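You operate a simulated robot arm through the tools that you are given. There is no shell and no other tool. Be economical: measure what you need, move in short steps, check, and stop when the job is done.

Carry out the task below with a simulated robot arm. There is one attempt and no reset: what you move stays moved.

TASK
Gauge the brown disc, add the disc that makes 12.5 mm, gauge the stack.
Fine: take it from the green rack, each bears its thickness; table in for each reading, out for adding, fingers clear of the foot; the stack stays under the foot; the rack's other discs stay.

Only the result counts: the job must be done as asked and must still hold three seconds after the hand-in. Knocking over, shifting, dropping, spilling or breaking anything else fails it.

THE ROBOT
A 5-joint arm with a two-finger parallel gripper, fixed in place. Base frame: the origin is at the foot of the arm, x ahead of it, y to its left, z up; the work surface is at about z = 0. Lengths are in m, angles in degrees, forces in N, time in s.
With the tool pointing down near the work surface it reaches from about 0.26 to 0.68 m from the base axis. Its first joint turns from -66.0 to 66.0 degrees. The tool tilts only in the upright plane through the base axis and itself; it spins freely about its own axis. Payload 2.9 kg.
The TCP is the grasp point between the finger pads, 0.03 m short of the fingertips. In the tool frame z runs along the fingers and y along their closing line. Largest opening 0.11 m; finger width 0.02, thickness 0.01; the body of the gripper, 0.048 by 0.112 m, starts 0.055 m behind the TCP.
Orientation is that of the tool frame in the base frame, as a unit quaternion [w, x, y, z]. With the fingers straight down and closing along the base's y, the tool's x points along the base's -x, its y along +y and its z along -z.

THE INTERFACE
- The arm moves only by the tool servo_tool. Its argument "increments" is a list of rows, each a list of 7 numbers: the opening, from 0 (shut) to 1 (fully open), then the shift along the tool's x, y, z in units of 150 mm (1.0 is 150 mm), then the turn, a rotation vector about the tool's x, y, z in units of 180 degrees (1.0 is 180 degrees). In form: [[fingers, x, y, z, ax, ay, az], ...]. A call has 1 to 12 rows; each row is the pose to reach, as a shift and turn from the pose commanded when the call began, along the tool's axes at that moment. A call with a number of a shift or a turn outside -1 to 1 is refused whole. Rows are played at 5 a second. More than 0.05 m and 8.6 degrees between two rows, or a gripper value outside its range, and nothing of the call is played. Where a pose cannot be reached the arm comes as near as it can. A force on the tool above 80 N (or 10 N above the force at the start of the call, whichever is more), or a blocked arm, ends the call early, and 0.2 s more pass. Each finger travels about 0.108 m/s and halts on what it meets, pressing with about 33 N; the grip force reading is that of the motor and also rises with nothing between the fingers. The clock runs only during rows and for 0.2 s after the last one: add rows that repeat a pose to give the fingers time. The reply holds the time, the measured pose of the TCP, the force on the tool along the base axes, the opening and the grip force, in the units named above and with some noise, with the torque about the TCP (base axes, N m) and any sound that the robot's microphone picked up, and new pictures: "views" is both (left out), scene, wrist or none.
- Cameras (640 x 400 px; columns grow to the right, rows downward): "scene" is fixed at [0.0115, -0.4461, 0.6131]; the picture's right is [0.93, -0.38, 0.00], its down [-0.18, -0.44, -0.88] and it looks along [0.33, 0.81, -0.48] (base axes); focal length 321 px, centre (320, 200). "wrist" rides on the gripper at [0.072, 0.017, -0.103] in the tool frame; the picture's right is [-0.23, 0.97, 0.00], its down [-0.76, -0.18, -0.62] and it looks along [-0.61, -0.14, 0.78] (tool axes); focal length 222 px, centre (320, 200). There is no depth. A picture from a camera that has moved, and an enlarged one, comes with that camera's place and axes in the base frame and with its lens. The place of the scene camera against the robot may be out by one fixed shift of up to 0.018 m in any direction.
- zoom(camera, box): a new picture of the part [left, top, right, bottom] of that camera's present view, enlarged. It takes no simulated time.
- job_done(): hands the job in; it is judged then, once.

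Go step by step. Nothing tells you positions but the pictures and the camera data: compare them with the known pose of the tool, close in by small moves and look again before you grip or let go. The budget is 120 turns and 200 pictures, counting those below and the enlarged ones. Unless the task says otherwise, let go and move clear before handing in, and close with one line.

The tools are called after ">>>" as a command line: name --pt "numbers of a row" for each row, then --argument value for the rest, lists and objects as JSON in quotes. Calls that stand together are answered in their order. servo_tool: Moves the arm, as the interface text tells. Its arguments: {"type":"object","properties":{"increments":{"type":"array","items":{"type":"array","items":{"type":"number"}}},"views":{"type":"string","enum":["both","scene","wrist","none"]}},"required":["increments"]} The other tools are called the same way: zoom (camera, box) takes an enlarged picture of a part of a camera's view; job_done () hands the job in.

At the start:

```text
time: 0.0
tool_pos: [0.3905, 0.2279, 0.3929]
orientation: [0.0, 0.0, 1.0, 0.0]
ft_force: [-0.1, 0.5, -0.1]
moment: [-0.02, -0.01, 0.01]
opening: 0.1099
finger_force: 0.1
```

scene: 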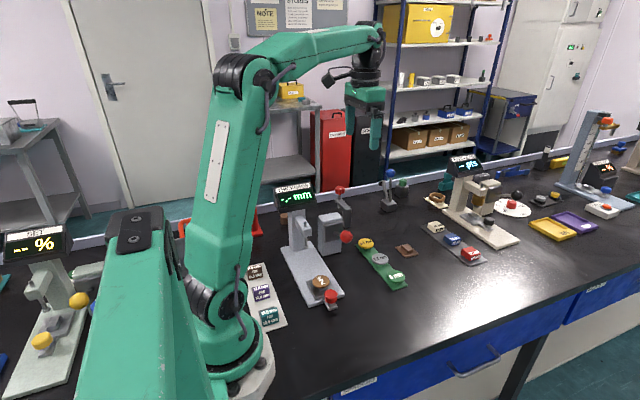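
wrist: 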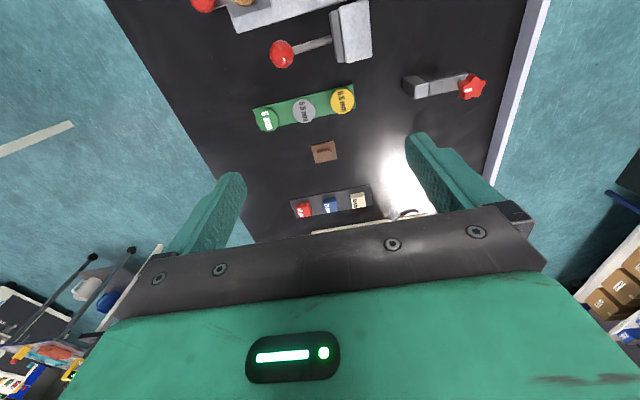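

I see a gauge with an "mm" display, a brown disc on its table, and a green rack with three discs. I'll zoom in for detail.

>>> zoom --camera "scene" --box '[240, 170, 420, 320]'

>>> zoom --camera "wrist" --box '[180, 0, 400, 140]'

>>> zoom --camera "scene" --box '[230, 250, 300, 340]'

```text
2.67 times, centred on (330, 245) of scene
camera zoom: at [0.0115, -0.4461, 0.6131], right [0.93, -0.38, 0.0], down [-0.18, -0.44, -0.88], along [0.33, 0.81, -0.48], focal length 857 px, centre (293, 80)
```

zoom: 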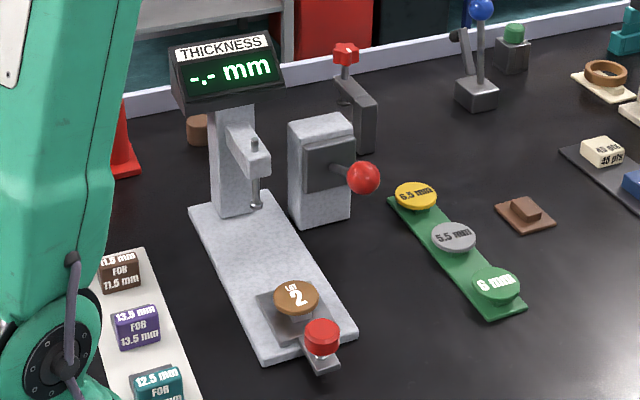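

```text
2.86 times, centred on (290, 70) of wrist
camera zoom: at [0.3166, 0.2459, 0.4957], right [0.23, 0.97, 0.0], down [0.76, -0.18, 0.62], along [0.61, -0.14, -0.78], focal length 635 px, centre (406, 571)
```

zoom: 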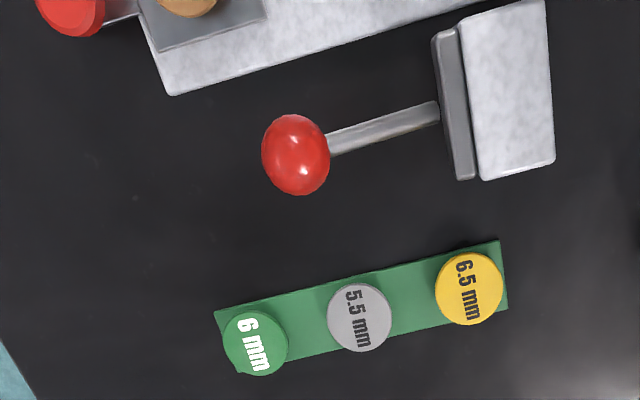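

```text
4.44 times, centred on (265, 295) of scene
camera zoom: at [0.0115, -0.4461, 0.6131], right [0.93, -0.38, 0.0], down [-0.18, -0.44, -0.88], along [0.33, 0.81, -0.48], focal length 1428 px, centre (564, -222)
```

zoom: 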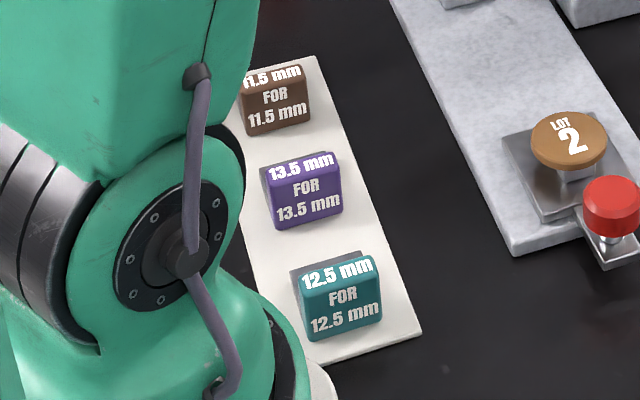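

The green rack has 6, 5.5 and 6.5 mm discs at x≈0.45. The gauge slide has a red knob near (0.254, 0.077), and its foot is near y≈0.25. I'll turn the tool 90° and move over for a closer look at the gauge.

>>> servo_tool --pt "1 0.05 -0.09 0 0 0 -0.0455" --pt "1 0.1 -0.18 0 0 0 -0.091" --pt "1 0.15 -0.27 0 0 0 -0.1365" --pt "1 0.2 -0.36 0 0 0 -0.182" --pt "1 0.25 -0.45 0 0 0 -0.2275" --pt "1 0.3 -0.54 0 0 0 -0.273" --pt "1 0.35 -0.63 0 0 0 -0.3185" --pt "1 0.4 -0.72 0 0 0 -0.364" --pt "1 0.45 -0.81 0 0 0 -0.4095" --pt "1 0.5 -0.9 0 0 0 -0.455" --pt "1 0.55 -1.0 0 0 0 -0.5"

```text
time: 2.4
tool_pos: [0.3072, 0.0782, 0.393]
orientation: [0.0, 0.707, -0.707, 0.0]
ft_force: [-1.0, 0.3, 0.1]
moment: [0.0, 0.01, -0.01]
opening: 0.1101
finger_force: 0.0
camera wrist: at [0.2893, 0.007, 0.496], right [-0.97, 0.23, 0.0], down [0.18, 0.76, 0.62], along [0.14, 0.61, -0.78], focal length 222 px, centre (320, 200)
```

scene: 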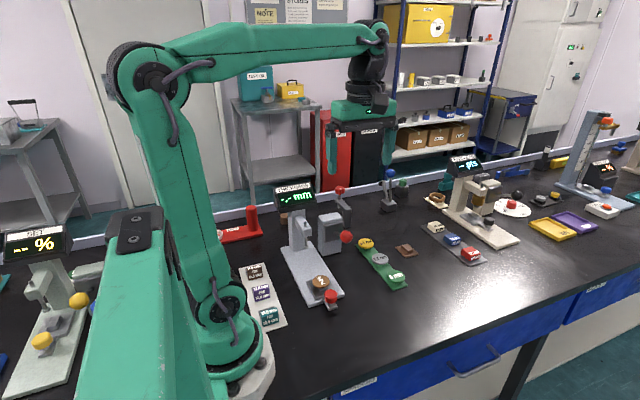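
wrist: 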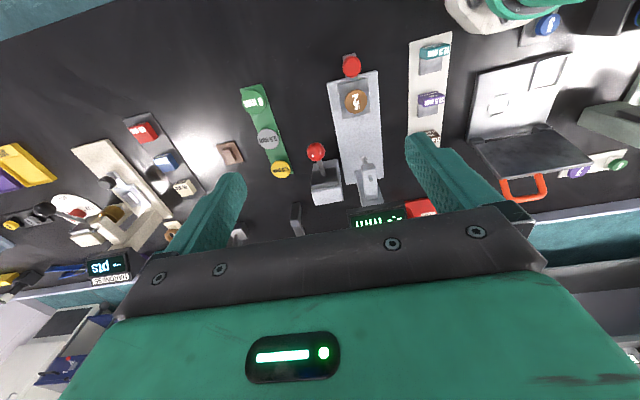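

The camera now looks along +y over the gauge. I'll zoom in.

>>> zoom --camera "wrist" --box '[220, 40, 460, 240]'

>>> zoom --camera "wrist" --box '[300, 40, 400, 110]'

>>> zoom --camera "scene" --box '[265, 175, 365, 250]'

>>> zoom --camera "scene" --box '[280, 240, 420, 320]'

```text
2.00 times, centred on (340, 140) of wrist
camera zoom: at [0.2893, 0.007, 0.496], right [-0.97, 0.23, 0.0], down [0.18, 0.76, 0.62], along [0.14, 0.61, -0.78], focal length 444 px, centre (280, 320)
```

zoom: 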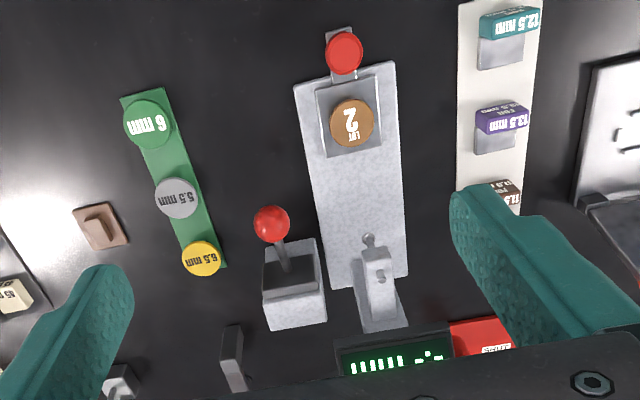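

```text
5.71 times, centred on (350, 75) of wrist
camera zoom: at [0.2893, 0.007, 0.496], right [-0.97, 0.23, 0.0], down [0.18, 0.76, 0.62], along [0.14, 0.61, -0.78], focal length 1269 px, centre (149, 914)
```

zoom: 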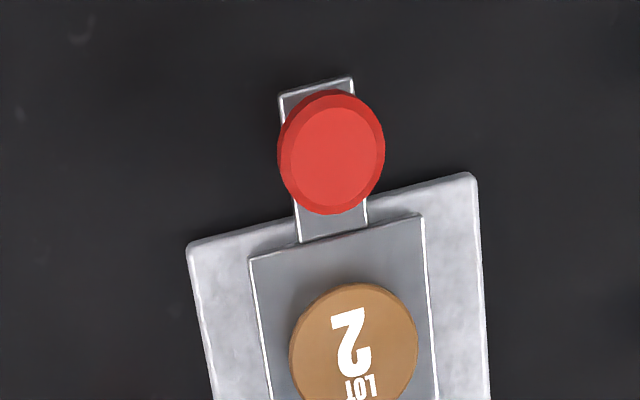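

```text
5.33 times, centred on (315, 212) of scene
camera zoom: at [0.0115, -0.4461, 0.6131], right [0.93, -0.38, 0.0], down [-0.18, -0.44, -0.88], along [0.33, 0.81, -0.48], focal length 1713 px, centre (347, 133)
```

zoom: 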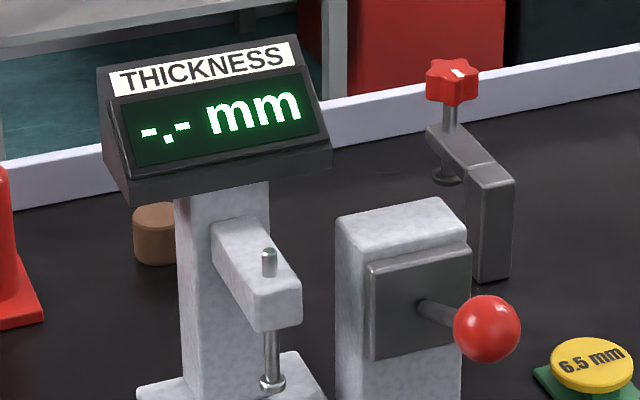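

```text
4.57 times, centred on (350, 280) of scene
camera zoom: at [0.0115, -0.4461, 0.6131], right [0.93, -0.38, 0.0], down [-0.18, -0.44, -0.88], along [0.33, 0.81, -0.48], focal length 1469 px, centre (183, -166)
```

zoom: 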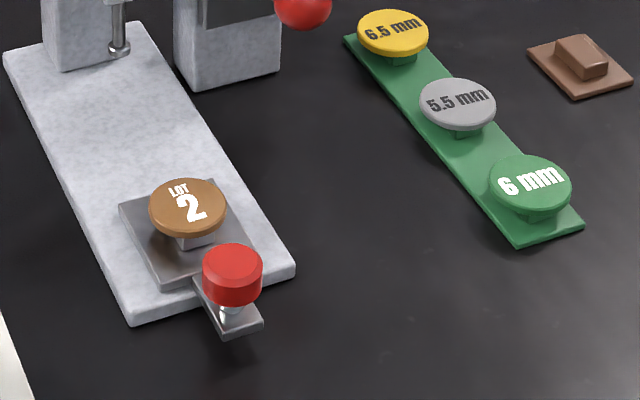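

The discs sit on small pegs, and the knob is at about (0.247, 0.079), with its top near z≈0.05. Sliding it in by about 0.125 m should bring the disc under the foot. I'll descend above the knob and look again.

>>> servo_tool --pt "1 0 0.1 0.2 0 0 0" --pt "0.8 0 0.2 0.4 0 0 0" --pt "0.65 0 0.3 0.6 0 0 0" --pt "0.65 0 0.398 0.8 0 0 0" --pt "0.65 0 0.398 1.0 0 0 0" --pt "0.65 0 0.398 1.0 0 0 0"

```text
time: 3.8
tool_pos: [0.2473, 0.0782, 0.2414]
orientation: [0.0, -0.707, 0.707, -0.001]
ft_force: [-0.5, 0.2, -0.4]
moment: [-0.02, 0.01, -0.01]
opening: 0.0712
finger_force: 0.0
camera wrist: at [0.2294, 0.0061, 0.3444], right [-0.97, 0.23, 0.0], down [0.18, 0.76, 0.62], along [0.14, 0.61, -0.78], focal length 222 px, centre (320, 200)
```

scene: 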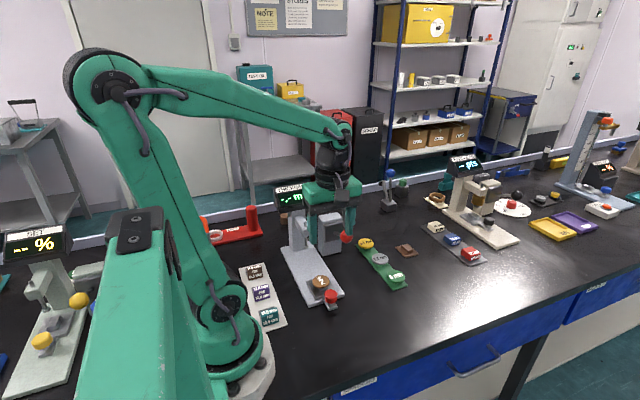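
wrist: 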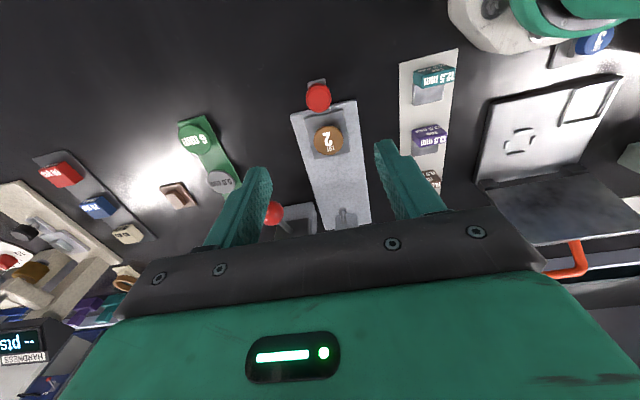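

The knob's place is confirmed at (0.247, 0.077). I'll descend further, straddling it.

>>> servo_tool --pt "0.65 0.005 0 0.25 0 0 0" --pt "0.65 0.01 0 0.5 0 0 0" --pt "0.65 0.01 0 0.7 0 0 0" --pt "0.65 0.01 0 0.85 0 0 0" --pt "0.65 0.01 0 1.0 0 0 0" --pt "0.65 0.01 0 1.0 0 0 0"

>>> zoom --camera "scene" --box '[270, 220, 390, 320]'

```text
time: 5.2
tool_pos: [0.2483, 0.0767, 0.0924]
orientation: [0.0, -0.707, 0.707, 0.0]
ft_force: [0.0, 0.2, -0.7]
moment: [-0.01, 0.0, 0.03]
opening: 0.0715
finger_force: 0.1
camera wrist: at [0.2284, 0.0042, 0.1954], right [-0.97, 0.23, 0.0], down [0.18, 0.76, 0.62], along [0.14, 0.61, -0.78], focal length 222 px, centre (320, 200)
```

scene: 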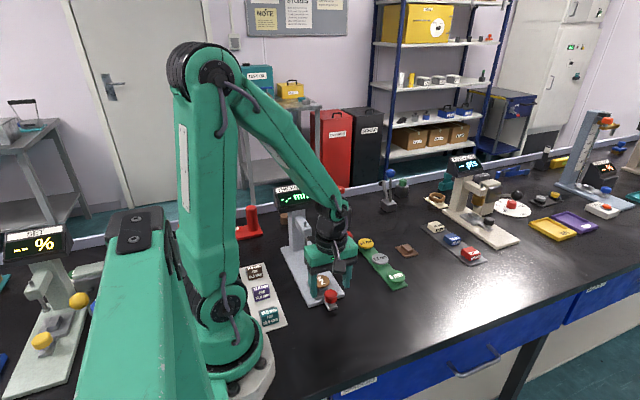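
wrist: 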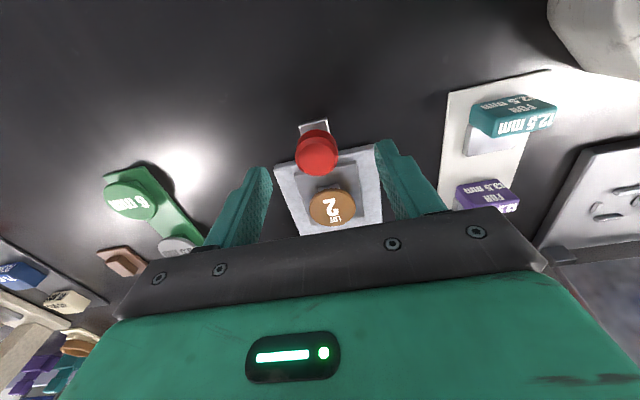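

```text
4.00 times, centred on (330, 270) of scene
camera zoom: at [0.0115, -0.4461, 0.6131], right [0.93, -0.38, 0.0], down [-0.18, -0.44, -0.88], along [0.33, 0.81, -0.48], focal length 1285 px, centre (280, -80)
```

zoom: 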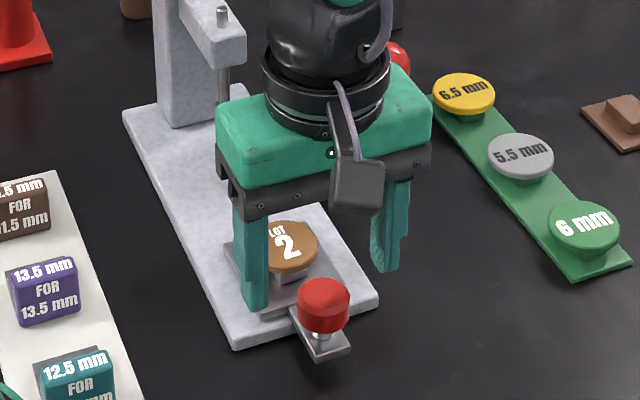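

The knob top is likely near z≈0.037, at y≈0.080. I'll go down to TCP z≈0.049, with tips at 0.019, and close on the knob.

>>> servo_tool --pt "0.65 -0.02 0 0.1 0 0 0" --pt "0.65 -0.02 0 0.2 0 0 0" --pt "0.65 -0.02 0 0.29 0 0 0" --pt "0.65 -0.02 0 0.29 0 0 0"

>>> zoom --camera "scene" --box '[270, 220, 390, 320]'

```text
time: 6.2
tool_pos: [0.2499, 0.0797, 0.0497]
orientation: [0.001, -0.707, 0.707, -0.001]
ft_force: [-0.7, 0.1, 0.3]
moment: [0.05, -0.03, 0.01]
opening: 0.0713
finger_force: 0.1
camera wrist: at [0.2298, 0.008, 0.153], right [-0.97, 0.23, 0.0], down [0.18, 0.76, 0.62], along [0.14, 0.61, -0.78], focal length 222 px, centre (320, 200)
```

scene: 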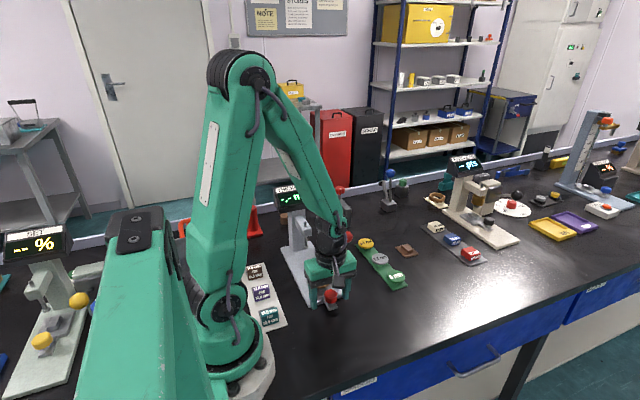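
wrist: 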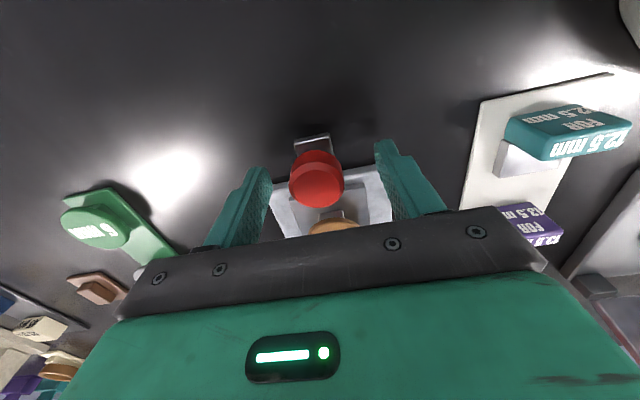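

```text
4.00 times, centred on (330, 270) of scene
camera zoom: at [0.0115, -0.4461, 0.6131], right [0.93, -0.38, 0.0], down [-0.18, -0.44, -0.88], along [0.33, 0.81, -0.48], focal length 1285 px, centre (280, -80)
```

zoom: 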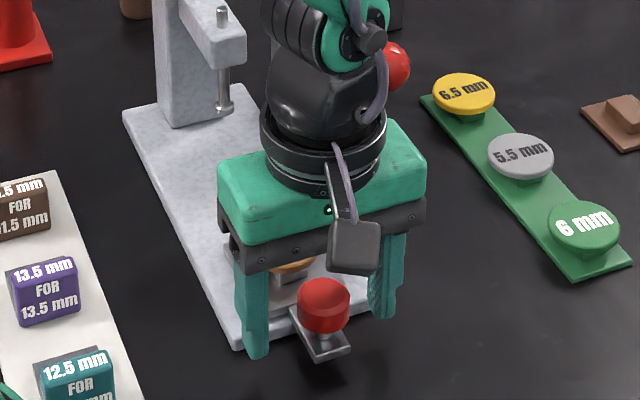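

The knob is centred between the fingers, so I'll close on it.

>>> servo_tool --pt "0.4 0.01 0 0 0 0 0" --pt "0.2 0.01 0.01 0 0 0 0" --pt "0.2 0.01 0.01 0 0 0 0" --pt "0.2 0.01 0.01 0 0 0 0"

```text
time: 7.2
tool_pos: [0.2492, 0.0788, 0.0509]
orientation: [0.005, -0.707, 0.708, -0.002]
ft_force: [33.1, -1.0, -23.1]
moment: [-0.42, 0.54, 0.06]
opening: 0.0316
finger_force: 45.3
camera wrist: at [0.2302, 0.0073, 0.153], right [-0.97, 0.23, -0.01], down [0.17, 0.76, 0.63], along [0.15, 0.61, -0.78], focal length 222 px, centre (320, 200)
```

scene: 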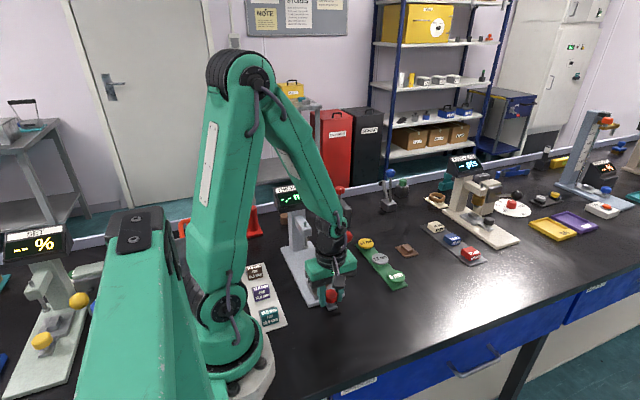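
wrist: 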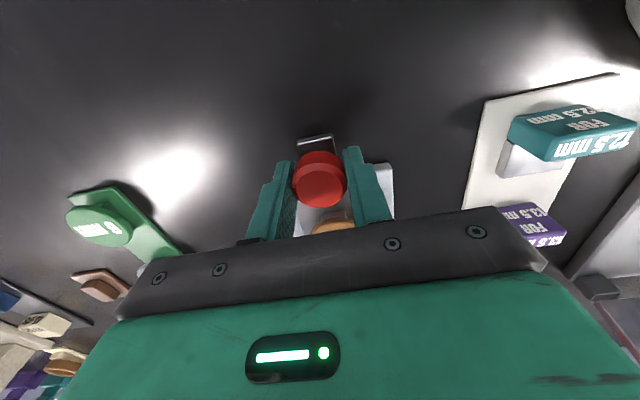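

It's gripped, but a side load shows I'm slightly off in x. I'll shift +x a little and ease the squeeze.

>>> servo_tool --pt "0.26 0 -0.01 0 0 0 0" --pt "0.26 0 -0.015 0 0 0 0" --pt "0.26 0 -0.015 0 0 0 0" --views "none"

```text
time: 8.0
tool_pos: [0.251, 0.0786, 0.0504]
orientation: [-0.001, 0.707, -0.707, 0.0]
ft_force: [11.3, 4.1, 12.6]
moment: [0.61, -0.15, 0.0]
opening: 0.0316
finger_force: 45.1
```

The load is lower, so I'll push the slide inward (+y) slowly.

>>> servo_tool --pt "0.26 -0.03 -0.005 0 0 0 0" --pt "0.26 -0.06 -0.005 0 0 0 0" --pt "0.26 -0.1 -0.005 0 0 0 0" --pt "0.26 -0.14 -0.005 0 0 0 0" --pt "0.26 -0.18 -0.005 0 0 0 0" --pt "0.26 -0.22 -0.005 0 0 0 0" --pt "0.26 -0.26 -0.005 0 0 0 0" --pt "0.26 -0.3 -0.005 0 0 0 0" --views "scene"

>>> zoom --camera "scene" --box '[270, 180, 390, 320]'

```text
time: 9.8
tool_pos: [0.2497, 0.124, 0.0497]
orientation: [0.0, -0.707, 0.707, 0.0]
ft_force: [2.3, -1.2, 32.7]
moment: [0.09, -0.38, -0.05]
opening: 0.0315
finger_force: 45.3
```

scene: 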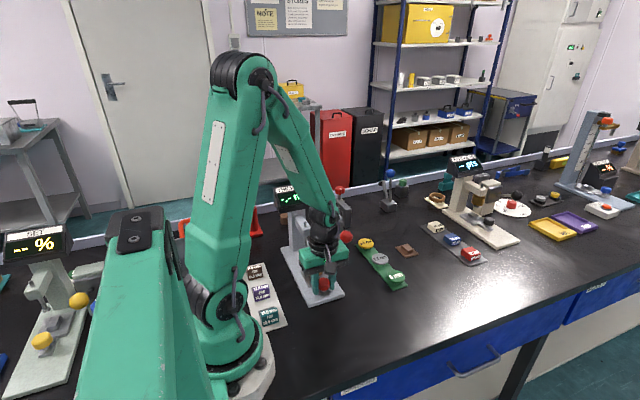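

```text
2.86 times, centred on (330, 250) of scene
camera zoom: at [0.0113, -0.4461, 0.6131], right [0.93, -0.38, 0.0], down [-0.18, -0.44, -0.88], along [0.33, 0.81, -0.48], focal length 918 px, centre (291, 57)
```

zoom: 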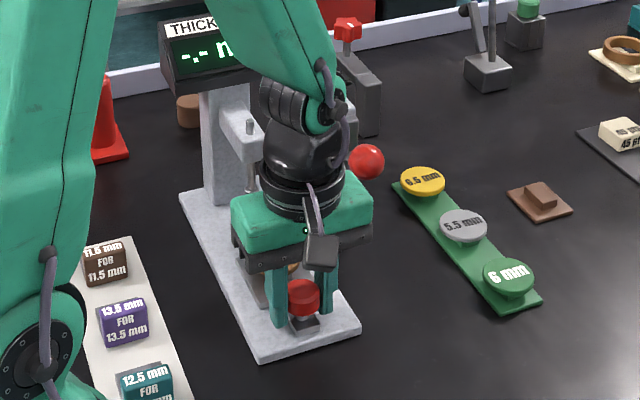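

The slide moves. I'll lift 1 mm to relieve the load and keep going in.

>>> servo_tool --pt "0.26 -0.03 0 -0.01 0 0 0" --pt "0.26 -0.06 0 -0.01 0 0 0" --pt "0.26 -0.1 0 -0.01 0 0 0" --pt "0.26 -0.14 0 -0.01 0 0 0" --pt "0.26 -0.18 0 -0.01 0 0 0" --pt "0.26 -0.22 0 -0.01 0 0 0" --pt "0.26 -0.26 0 -0.01 0 0 0" --pt "0.26 -0.3 0 -0.01 0 0 0" --pt "0.26 -0.34 0 -0.01 0 0 0" --pt "0.26 -0.38 0 -0.01 0 0 0"

>>> zoom --camera "scene" --box '[270, 170, 390, 310]'

```text
time: 12.0
tool_pos: [0.2505, 0.1808, 0.049]
orientation: [0.0, 0.707, -0.707, 0.0]
ft_force: [7.8, -1.1, -20.6]
moment: [-0.59, -0.14, 0.01]
opening: 0.0316
finger_force: 44.5
camera wrist: at [0.2314, 0.1092, 0.1534], right [-0.97, 0.23, 0.0], down [0.18, 0.76, 0.62], along [0.14, 0.61, -0.78], focal length 222 px, centre (320, 200)
```

scene: 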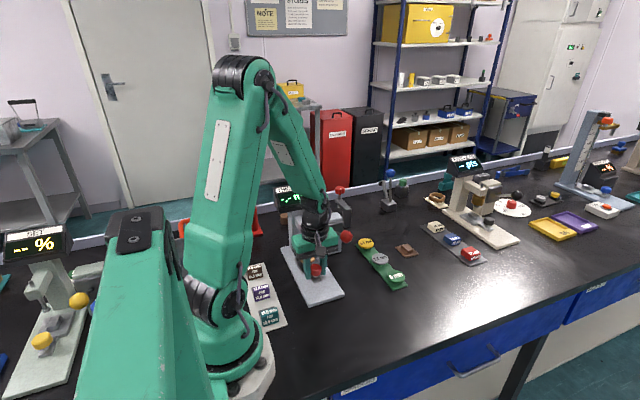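
wrist: 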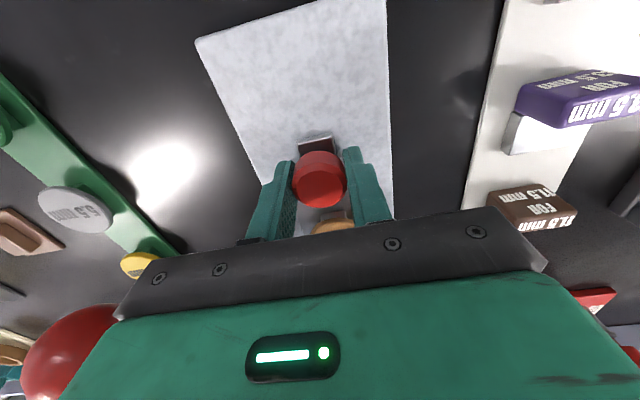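

```text
2.86 times, centred on (330, 240) of scene
camera zoom: at [0.0115, -0.446, 0.6132], right [0.93, -0.38, 0.0], down [-0.18, -0.44, -0.88], along [0.33, 0.81, -0.48], focal length 918 px, centre (291, 86)
```

zoom: 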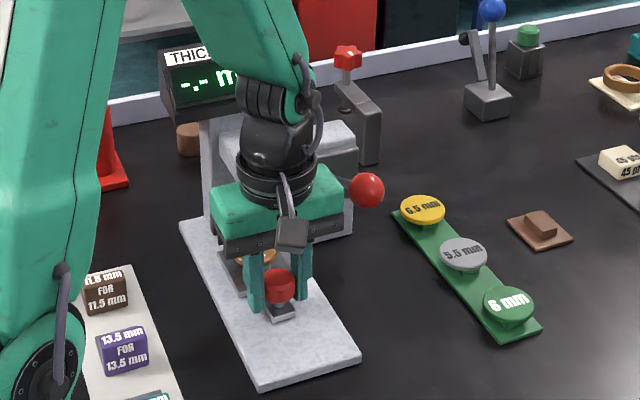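

The knob is now at y≈0.181. I'll continue gently until it reaches the stop.

>>> servo_tool --pt "0.26 -0.03 0 0 0 0 0" --pt "0.26 -0.06 0 0 0 0 0" --pt "0.26 -0.09 0 0 0 0 0" --pt "0.26 -0.12 0 0 0 0 0" --pt "0.26 -0.12 0 0 0 0 0" --views "none"

>>> zoom --camera "scene" --box '[250, 170, 370, 310]'

```text
time: 12.9
tool_pos: [0.2508, 0.1897, 0.0509]
orientation: [-0.003, -0.705, 0.71, 0.001]
ft_force: [5.7, -9.3, 1.1]
moment: [0.03, -0.41, 0.3]
opening: 0.0319
finger_force: 45.9
stopped in row 4: the force on the tool passed its limit at 94 N (the readings are from after the stop); the commanded pose is now the measured one
```

```text
2.86 times, centred on (310, 240) of scene
camera zoom: at [0.0115, -0.446, 0.6131], right [0.93, -0.38, 0.0], down [-0.18, -0.44, -0.88], along [0.33, 0.81, -0.48], focal length 918 px, centre (349, 86)
```

zoom: 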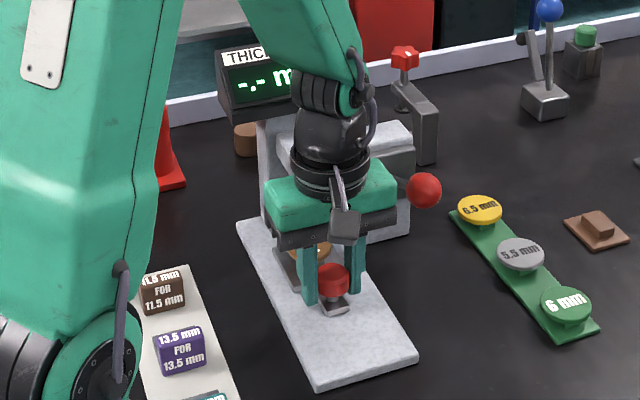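

It stopped at y≈0.190, which could be the slide's end stop or the gripper touching something. I'll release, back off along −y and look.

>>> servo_tool --pt "0.5 0 0 0 0 0 0" --pt "0.6 0 0 0 0 0 0" --pt "0.6 0.1 0 0 0 0 0" --pt "0.6 0.3 0 -0.1 0 0 0" --pt "0.6 0.5 0 -0.3 0 0 0" --pt "0.6 0.7 0 -0.55 0 0 0" --pt "0.6 0.8 0 -0.8 0 0 0" --pt "0.6 0.8 0 -1.0 0 0 0" --pt "0.6 0.8 0 -1.0 0 0 0"

>>> zoom --camera "scene" --box '[250, 170, 370, 310]'

>>> zoom --camera "wrist" --box '[230, 40, 430, 240]'

```text
time: 14.9
tool_pos: [0.2489, 0.0698, 0.2019]
orientation: [-0.002, -0.705, 0.709, 0.001]
ft_force: [0.0, 0.7, -0.6]
moment: [-0.01, 0.01, 0.02]
opening: 0.0659
finger_force: 0.0
camera wrist: at [0.2294, -0.0013, 0.3058], right [-0.97, 0.23, 0.01], down [0.19, 0.76, 0.62], along [0.14, 0.6, -0.78], focal length 222 px, centre (320, 200)
```

scene: 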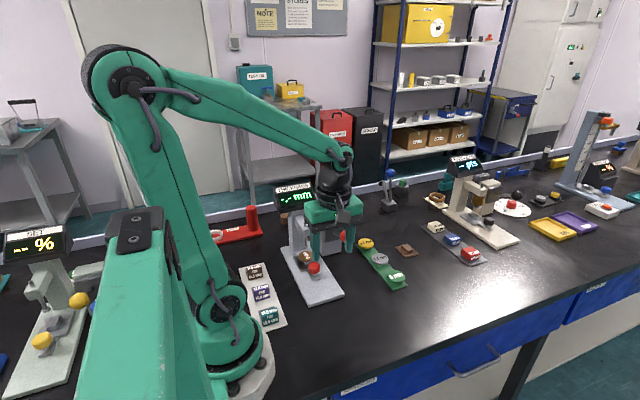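
wrist: 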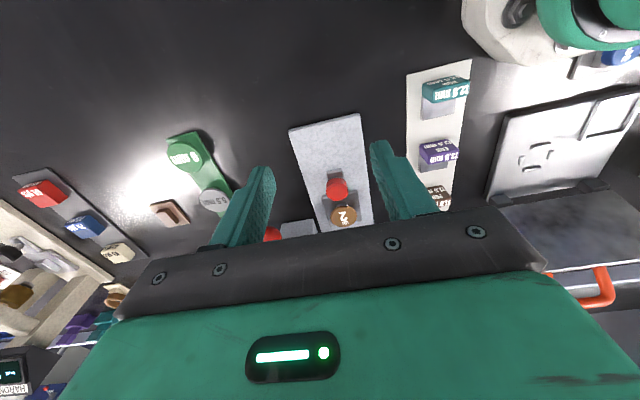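

```text
2.86 times, centred on (310, 240) of scene
camera zoom: at [0.0114, -0.4461, 0.6131], right [0.93, -0.38, 0.0], down [-0.18, -0.44, -0.88], along [0.33, 0.81, -0.48], focal length 918 px, centre (349, 86)
```

zoom: 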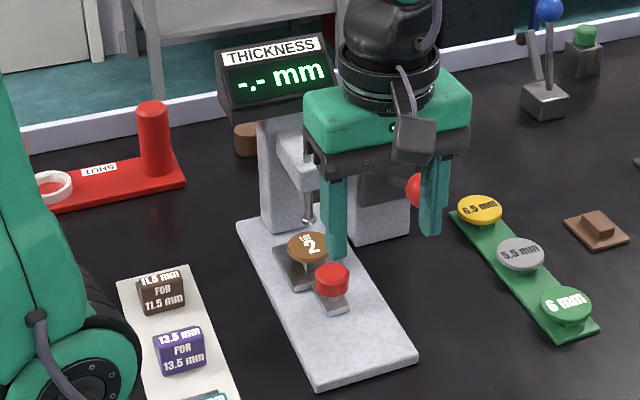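

```text
2.00 times, centred on (330, 140) of wrist
camera zoom: at [0.2294, -0.0013, 0.3058], right [-0.97, 0.23, 0.01], down [0.19, 0.76, 0.62], along [0.14, 0.6, -0.78], focal length 444 px, centre (300, 320)
```

zoom: 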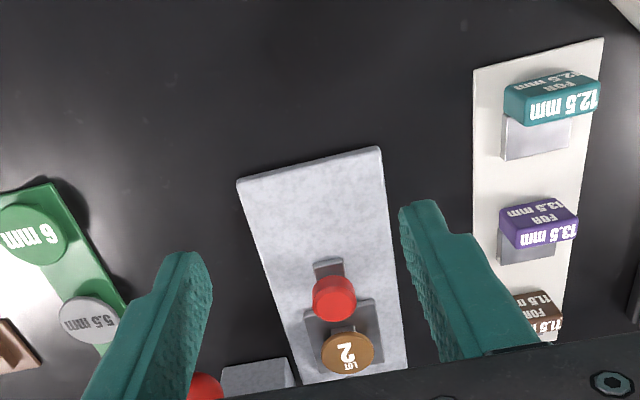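

The slide has moved in, but I can't tell whether the disc is fully under the foot. I'll zoom tighter.

>>> zoom --camera "scene" --box '[280, 215, 340, 285]'

>>> servo_tool --pt "0.6 0.1 -0.2 0.2 0 0 0" --pt "0.6 0.3 -0.4 0.3 0 0 0" --pt "0.6 0.5 -0.6 0.3 0 0 0" --pt "0.6 0.5 -0.6 0.3 0 0 0"

>>> zoom --camera "scene" --box '[265, 170, 365, 290]'

```text
5.71 times, centred on (310, 250) of scene
camera zoom: at [0.0114, -0.4461, 0.6131], right [0.93, -0.38, 0.0], down [-0.18, -0.44, -0.88], along [0.33, 0.81, -0.48], focal length 1836 px, centre (377, -86)
```

zoom: 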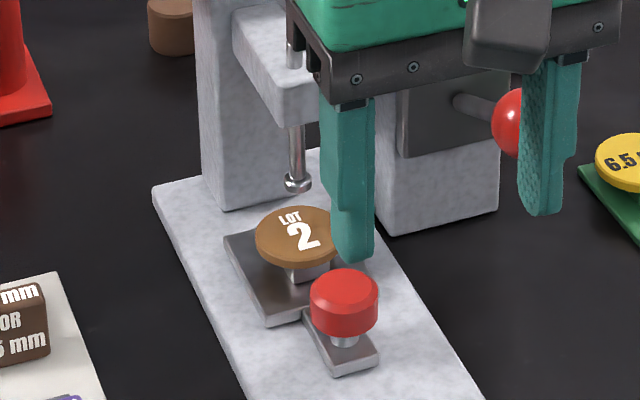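

```text
time: 15.9
tool_pos: [0.3399, -0.0032, 0.1549]
orientation: [-0.002, -0.705, 0.709, 0.001]
ft_force: [-0.2, -0.1, -0.3]
moment: [-0.01, -0.01, 0.01]
opening: 0.0661
finger_force: 0.0
camera wrist: at [0.3207, -0.0761, 0.2582], right [-0.97, 0.23, 0.0], down [0.19, 0.76, 0.62], along [0.14, 0.61, -0.78], focal length 222 px, centre (320, 200)
```

scene: 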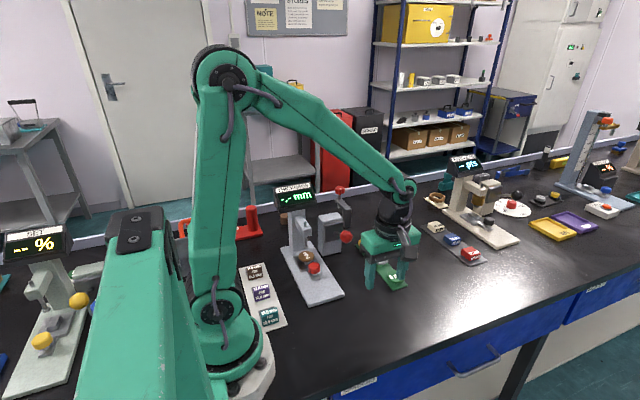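
wrist: 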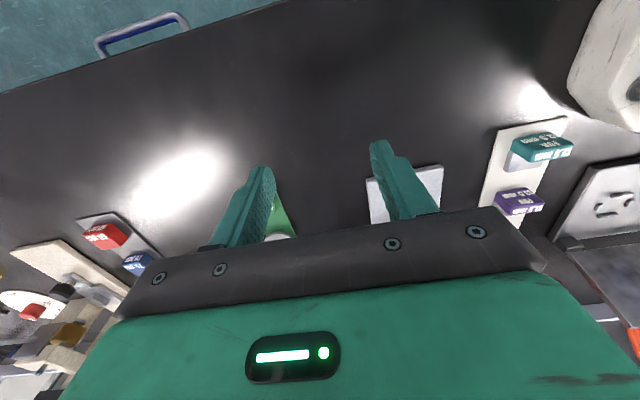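

```text
3.33 times, centred on (315, 230) of scene
camera zoom: at [0.0115, -0.4461, 0.6131], right [0.93, -0.38, 0.0], down [-0.18, -0.44, -0.88], along [0.33, 0.81, -0.48], focal length 1071 px, centre (337, 100)
```

zoom: 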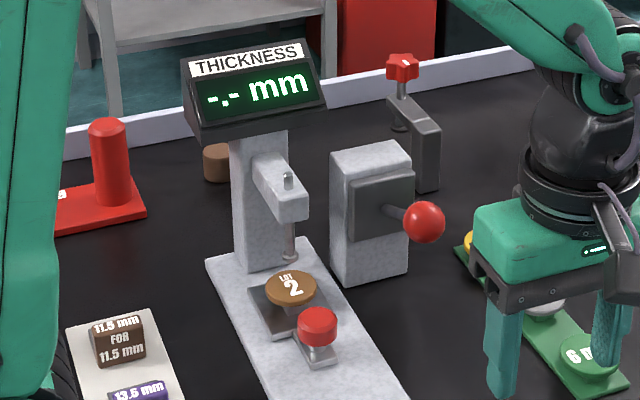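

The foot tip looks close to above the disc. I'll zoom in again with nothing in the way.

>>> zoom --camera "scene" --box '[285, 205, 345, 265]'

>>> zoom --camera "scene" --box '[430, 140, 530, 250]'

```text
6.67 times, centred on (315, 235) of scene
camera zoom: at [0.0115, -0.4461, 0.6131], right [0.93, -0.38, 0.0], down [-0.18, -0.44, -0.88], along [0.33, 0.81, -0.48], focal length 2142 px, centre (353, -33)
```

zoom: 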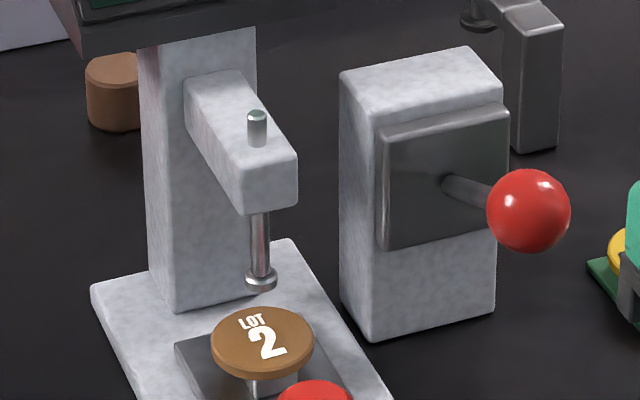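

```text
3.64 times, centred on (480, 195) of scene
camera zoom: at [0.0115, -0.4461, 0.6131], right [0.93, -0.38, 0.0], down [-0.18, -0.44, -0.88], along [0.33, 0.81, -0.48], focal length 1168 px, centre (-262, 218)
```

zoom: 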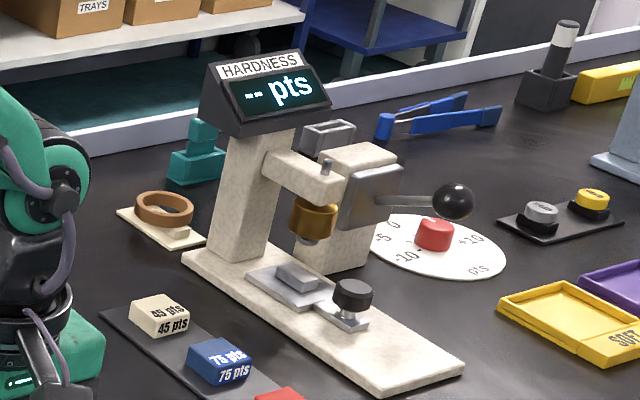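

The disc sits vertically under the foot, since the columns match and the slide is at its end stop, with a gap of about 27 mm. The display is still blank, so the red-ball lever must lower the foot. I'll go above the ball with fingers closed.

>>> servo_tool --pt "0.4 0 0 -0.15 0 0 0" --pt "0.2 -0.2 0 -0.3 0 0 0" --pt "0 -0.4 0 -0.45 0 0 0" --pt "0 -0.6 0 -0.45 0 0 0" --pt "0 -0.75 0 -0.45 0 0 0" --pt "0 -0.75 0 -0.45 0 0 0"

>>> zoom --camera "wrist" --box '[220, 40, 420, 240]'

```text
time: 17.3
tool_pos: [0.3391, 0.1082, 0.2239]
orientation: [-0.003, -0.705, 0.71, 0.001]
ft_force: [0.1, 0.6, -0.4]
moment: [0.0, -0.01, 0.01]
opening: 0.0
finger_force: 33.1
camera wrist: at [0.3209, 0.0371, 0.3267], right [-0.97, 0.23, 0.0], down [0.19, 0.76, 0.62], along [0.14, 0.6, -0.78], focal length 222 px, centre (320, 200)
```

scene: 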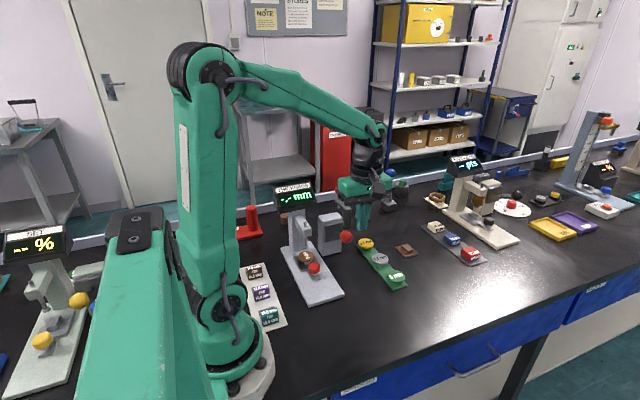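
wrist: 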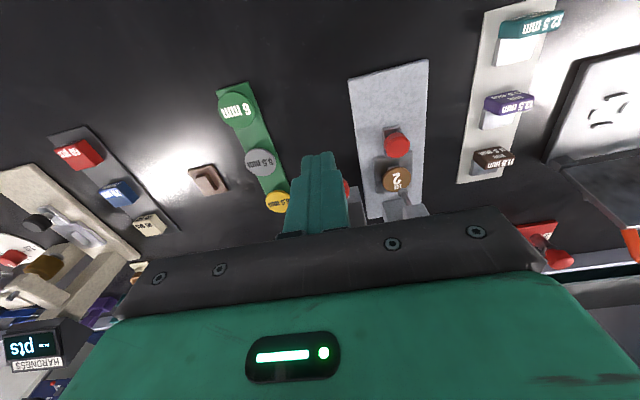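

```text
2.00 times, centred on (320, 140) of wrist
camera zoom: at [0.3209, 0.0371, 0.3267], right [-0.97, 0.23, 0.0], down [0.19, 0.76, 0.62], along [0.14, 0.6, -0.78], focal length 444 px, centre (320, 320)
```

zoom: 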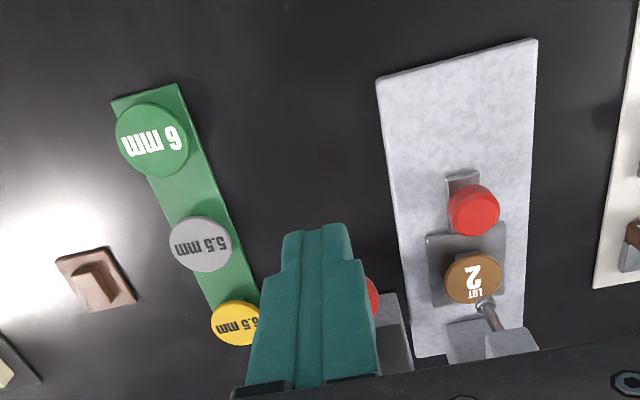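

The ball is at about (0.338, 0.186, 0.123) with radius ≈0.017. I'll move over it and then press down gradually.

>>> servo_tool --pt "0 -0.15 0 0 0 0 0" --pt "0 -0.3 0.005 0 0 0 0" --pt "0 -0.45 0.005 0 0 0 0" --pt "0 -0.515 0.005 0.1 0 0 0" --pt "0 -0.515 0.005 0.2 0 0 0" --pt "0 -0.515 0.005 0.28 0 0 0" --pt "0 -0.515 0.005 0.28 0 0 0"

>>> zoom --camera "scene" --box '[265, 165, 405, 295]'

```text
time: 18.9
tool_pos: [0.3407, 0.1863, 0.1812]
orientation: [-0.003, -0.704, 0.71, 0.001]
ft_force: [-0.1, 0.1, 0.2]
moment: [-0.01, 0.02, -0.02]
opening: 0.0
finger_force: 32.8
camera wrist: at [0.3214, 0.1149, 0.2851], right [-0.97, 0.23, 0.0], down [0.19, 0.76, 0.62], along [0.14, 0.6, -0.78], focal length 222 px, centre (320, 200)
```

scene: 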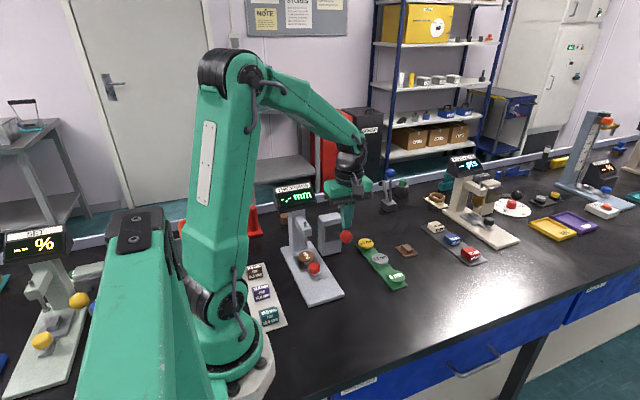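
wrist: 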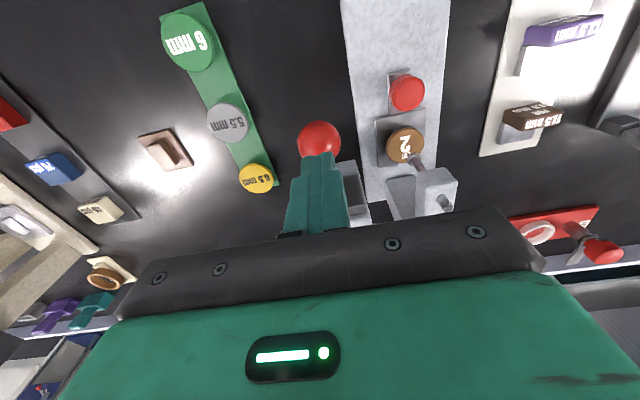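

```text
3.08 times, centred on (335, 230) of scene
camera zoom: at [0.0115, -0.4461, 0.6131], right [0.93, -0.38, 0.0], down [-0.18, -0.44, -0.88], along [0.33, 0.81, -0.48], focal length 988 px, centre (274, 108)
```

zoom: 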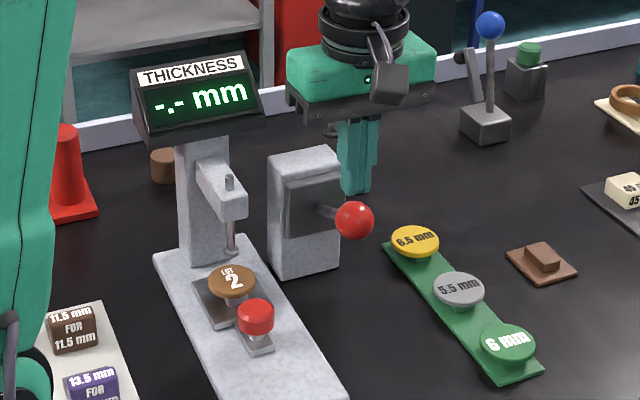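

The ball is directly under the fingertips, at about z≈0.112. I'll press down in small steps.

>>> servo_tool --pt "0 0 0.008 0.08 0 0 0" --pt "0 0 0.008 0.13 0 0 0" --pt "0 0 0.008 0.17 0 0 0" --pt "0 0 0.008 0.21 0 0 0" --pt "0 0 0.008 0.25 0 0 0" --pt "0 0 0.008 0.29 0 0 0" --pt "0 0 0.008 0.29 0 0 0"

>>> zoom --camera "scene" --box '[265, 165, 405, 295]'

```text
time: 20.5
tool_pos: [0.3373, 0.1851, 0.1376]
orientation: [-0.003, -0.705, 0.71, 0.001]
ft_force: [-0.3, 0.5, 2.8]
moment: [0.0, 0.01, -0.01]
opening: 0.0
finger_force: 33.0
camera wrist: at [0.3193, 0.1136, 0.2413], right [-0.97, 0.23, 0.0], down [0.19, 0.76, 0.62], along [0.14, 0.6, -0.78], focal length 222 px, centre (320, 200)
```

scene: 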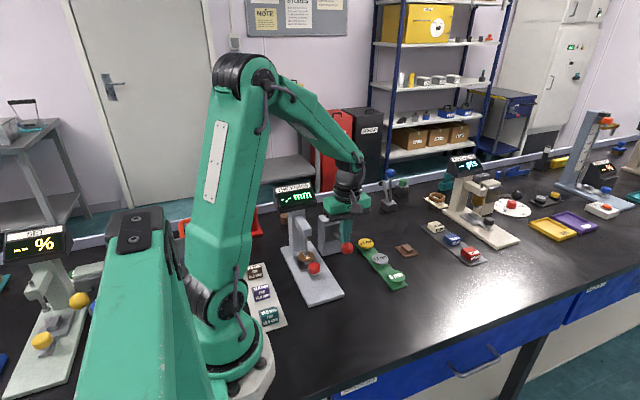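
wrist: 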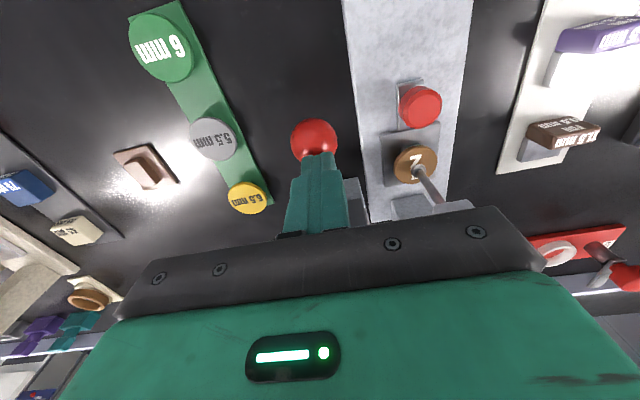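

```text
3.08 times, centred on (335, 230) of scene
camera zoom: at [0.0115, -0.4461, 0.6131], right [0.93, -0.38, 0.0], down [-0.18, -0.44, -0.88], along [0.33, 0.81, -0.48], focal length 988 px, centre (274, 108)
```

zoom: 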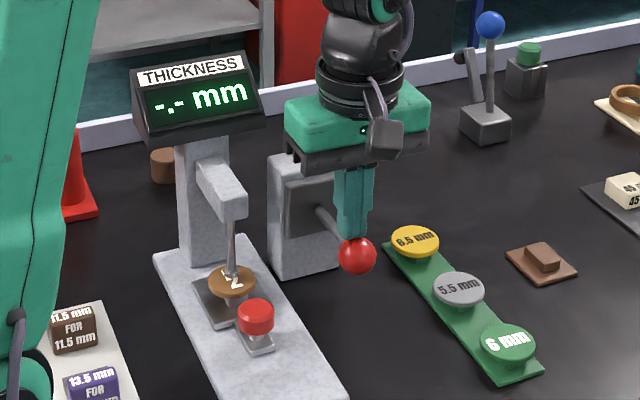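

The lever lowers the foot onto the disc. I'll press a bit more for a reading.

>>> servo_tool --pt "0 0 0 0.03 0 0 0" --pt "0 0 0 0.06 0 0 0" --pt "0 0 0 0.09 0 0 0" --pt "0 0 0 0.09 0 0 0" --views "none"

>>> zoom --camera "scene" --box '[265, 165, 405, 295]'

```text
time: 21.5
tool_pos: [0.3384, 0.1854, 0.1254]
orientation: [-0.003, -0.705, 0.709, 0.001]
ft_force: [0.1, -0.7, 2.0]
moment: [-0.02, -0.08, 0.04]
opening: 0.0002
finger_force: 33.4
```

```text
3.08 times, centred on (335, 230) of scene
camera zoom: at [0.0115, -0.4461, 0.6131], right [0.93, -0.38, 0.0], down [-0.18, -0.44, -0.88], along [0.33, 0.81, -0.48], focal length 988 px, centre (274, 108)
```

zoom: 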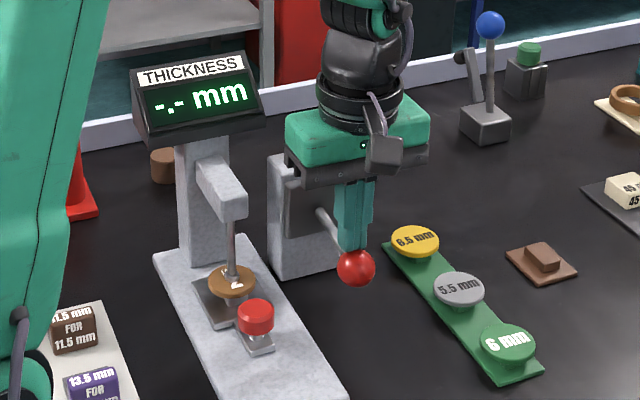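

The foot is near contact, but there's still no reading and the force is light. I'll keep pressing.

>>> servo_tool --pt "0 0 0 0.03 0 0 0" --pt "0 0 0 0.06 0 0 0" --pt "0 0 0 0.09 0 0 0" --pt "0 0 0 0.12 0 0 0" --pt "0 0 0 0.12 0 0 0" --pt "0 0 0 0.12 0 0 0" --views "none"

>>> zoom --camera "scene" --box '[265, 165, 405, 295]'

```text
time: 22.9
tool_pos: [0.3393, 0.1843, 0.1067]
orientation: [-0.003, -0.705, 0.709, 0.001]
ft_force: [0.8, 2.1, 3.6]
moment: [0.06, -0.01, -0.01]
opening: 0.0001
finger_force: 32.8
```

```text
3.08 times, centred on (335, 230) of scene
camera zoom: at [0.0114, -0.4461, 0.6131], right [0.93, -0.38, 0.0], down [-0.18, -0.44, -0.88], along [0.33, 0.81, -0.48], focal length 988 px, centre (274, 108)
```

zoom: 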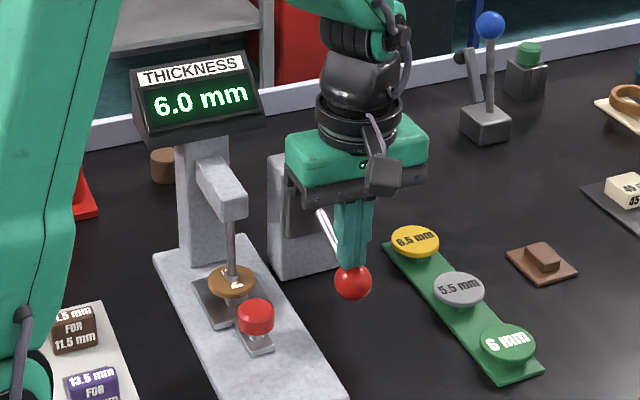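

It reads 6.0 mm, which would call for the 6.5 mm disc. I'll hold a moment to confirm the reading is steady.

>>> servo_tool --pt "0 0 0 0 0 0 0" --pt "0 0 0 0 0 0 0" --pt "0 0 0 0 0 0 0" --pt "0 0 0 0 0 0 0" --pt "0 0 0 0 0 0 0" --views "none"

>>> zoom --camera "scene" --box '[265, 165, 405, 295]'

```text
time: 24.1
tool_pos: [0.338, 0.184, 0.106]
orientation: [-0.003, -0.705, 0.71, 0.0]
ft_force: [0.9, 1.1, 3.7]
moment: [-0.01, -0.05, 0.02]
opening: 0.0
finger_force: 33.3
```

```text
3.08 times, centred on (335, 230) of scene
camera zoom: at [0.0114, -0.4461, 0.6131], right [0.93, -0.38, 0.0], down [-0.18, -0.44, -0.88], along [0.33, 0.81, -0.48], focal length 988 px, centre (274, 108)
```

zoom: 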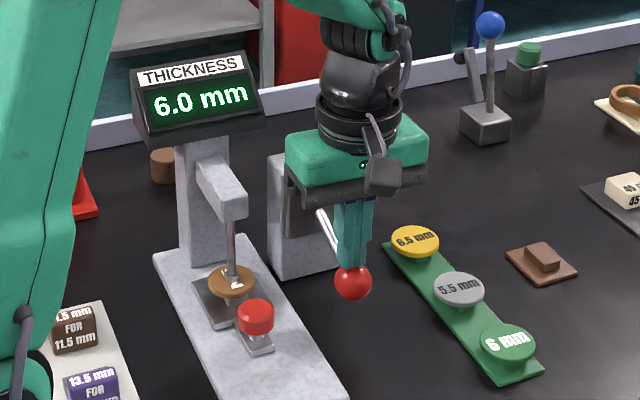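

The 6.0 mm reading is steady, so the 6.5 mm disc is needed. I'll rise and see whether the lever returns.

>>> servo_tool --pt "0 0 0 -0.06 0 0 0" --pt "0 0 0 -0.12 0 0 0" --pt "0 0 0 -0.2 0 0 0" --pt "0 0 0 -0.3 0 0 0" --pt "0 0 0 -0.4 0 0 0" --pt "0 0 0 -0.55 0 0 0" --pt "0 0 0 -0.75 0 0 0" --pt "0 0 0 -0.9 0 0 0" --pt "0 0 0 -0.9 0 0 0" --views "none"

>>> zoom --camera "scene" --box '[265, 165, 405, 295]'

```text
time: 26.1
tool_pos: [0.3383, 0.1842, 0.2424]
orientation: [-0.004, -0.704, 0.71, 0.001]
ft_force: [-0.7, -0.3, -0.1]
moment: [0.03, -0.01, 0.0]
opening: 0.0
finger_force: 33.3
```

```text
3.08 times, centred on (335, 230) of scene
camera zoom: at [0.0115, -0.4461, 0.6131], right [0.93, -0.38, 0.0], down [-0.18, -0.44, -0.88], along [0.33, 0.81, -0.48], focal length 988 px, centre (274, 108)
```

zoom: 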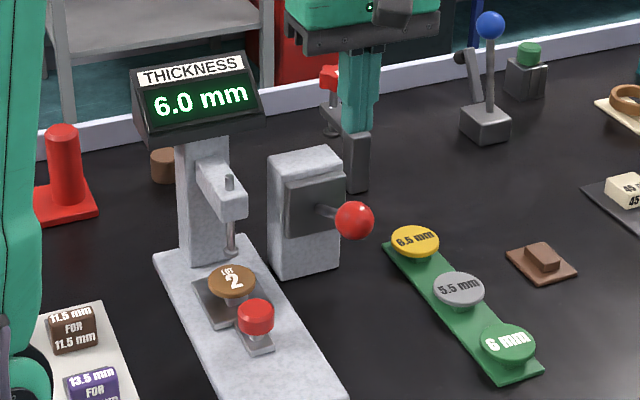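

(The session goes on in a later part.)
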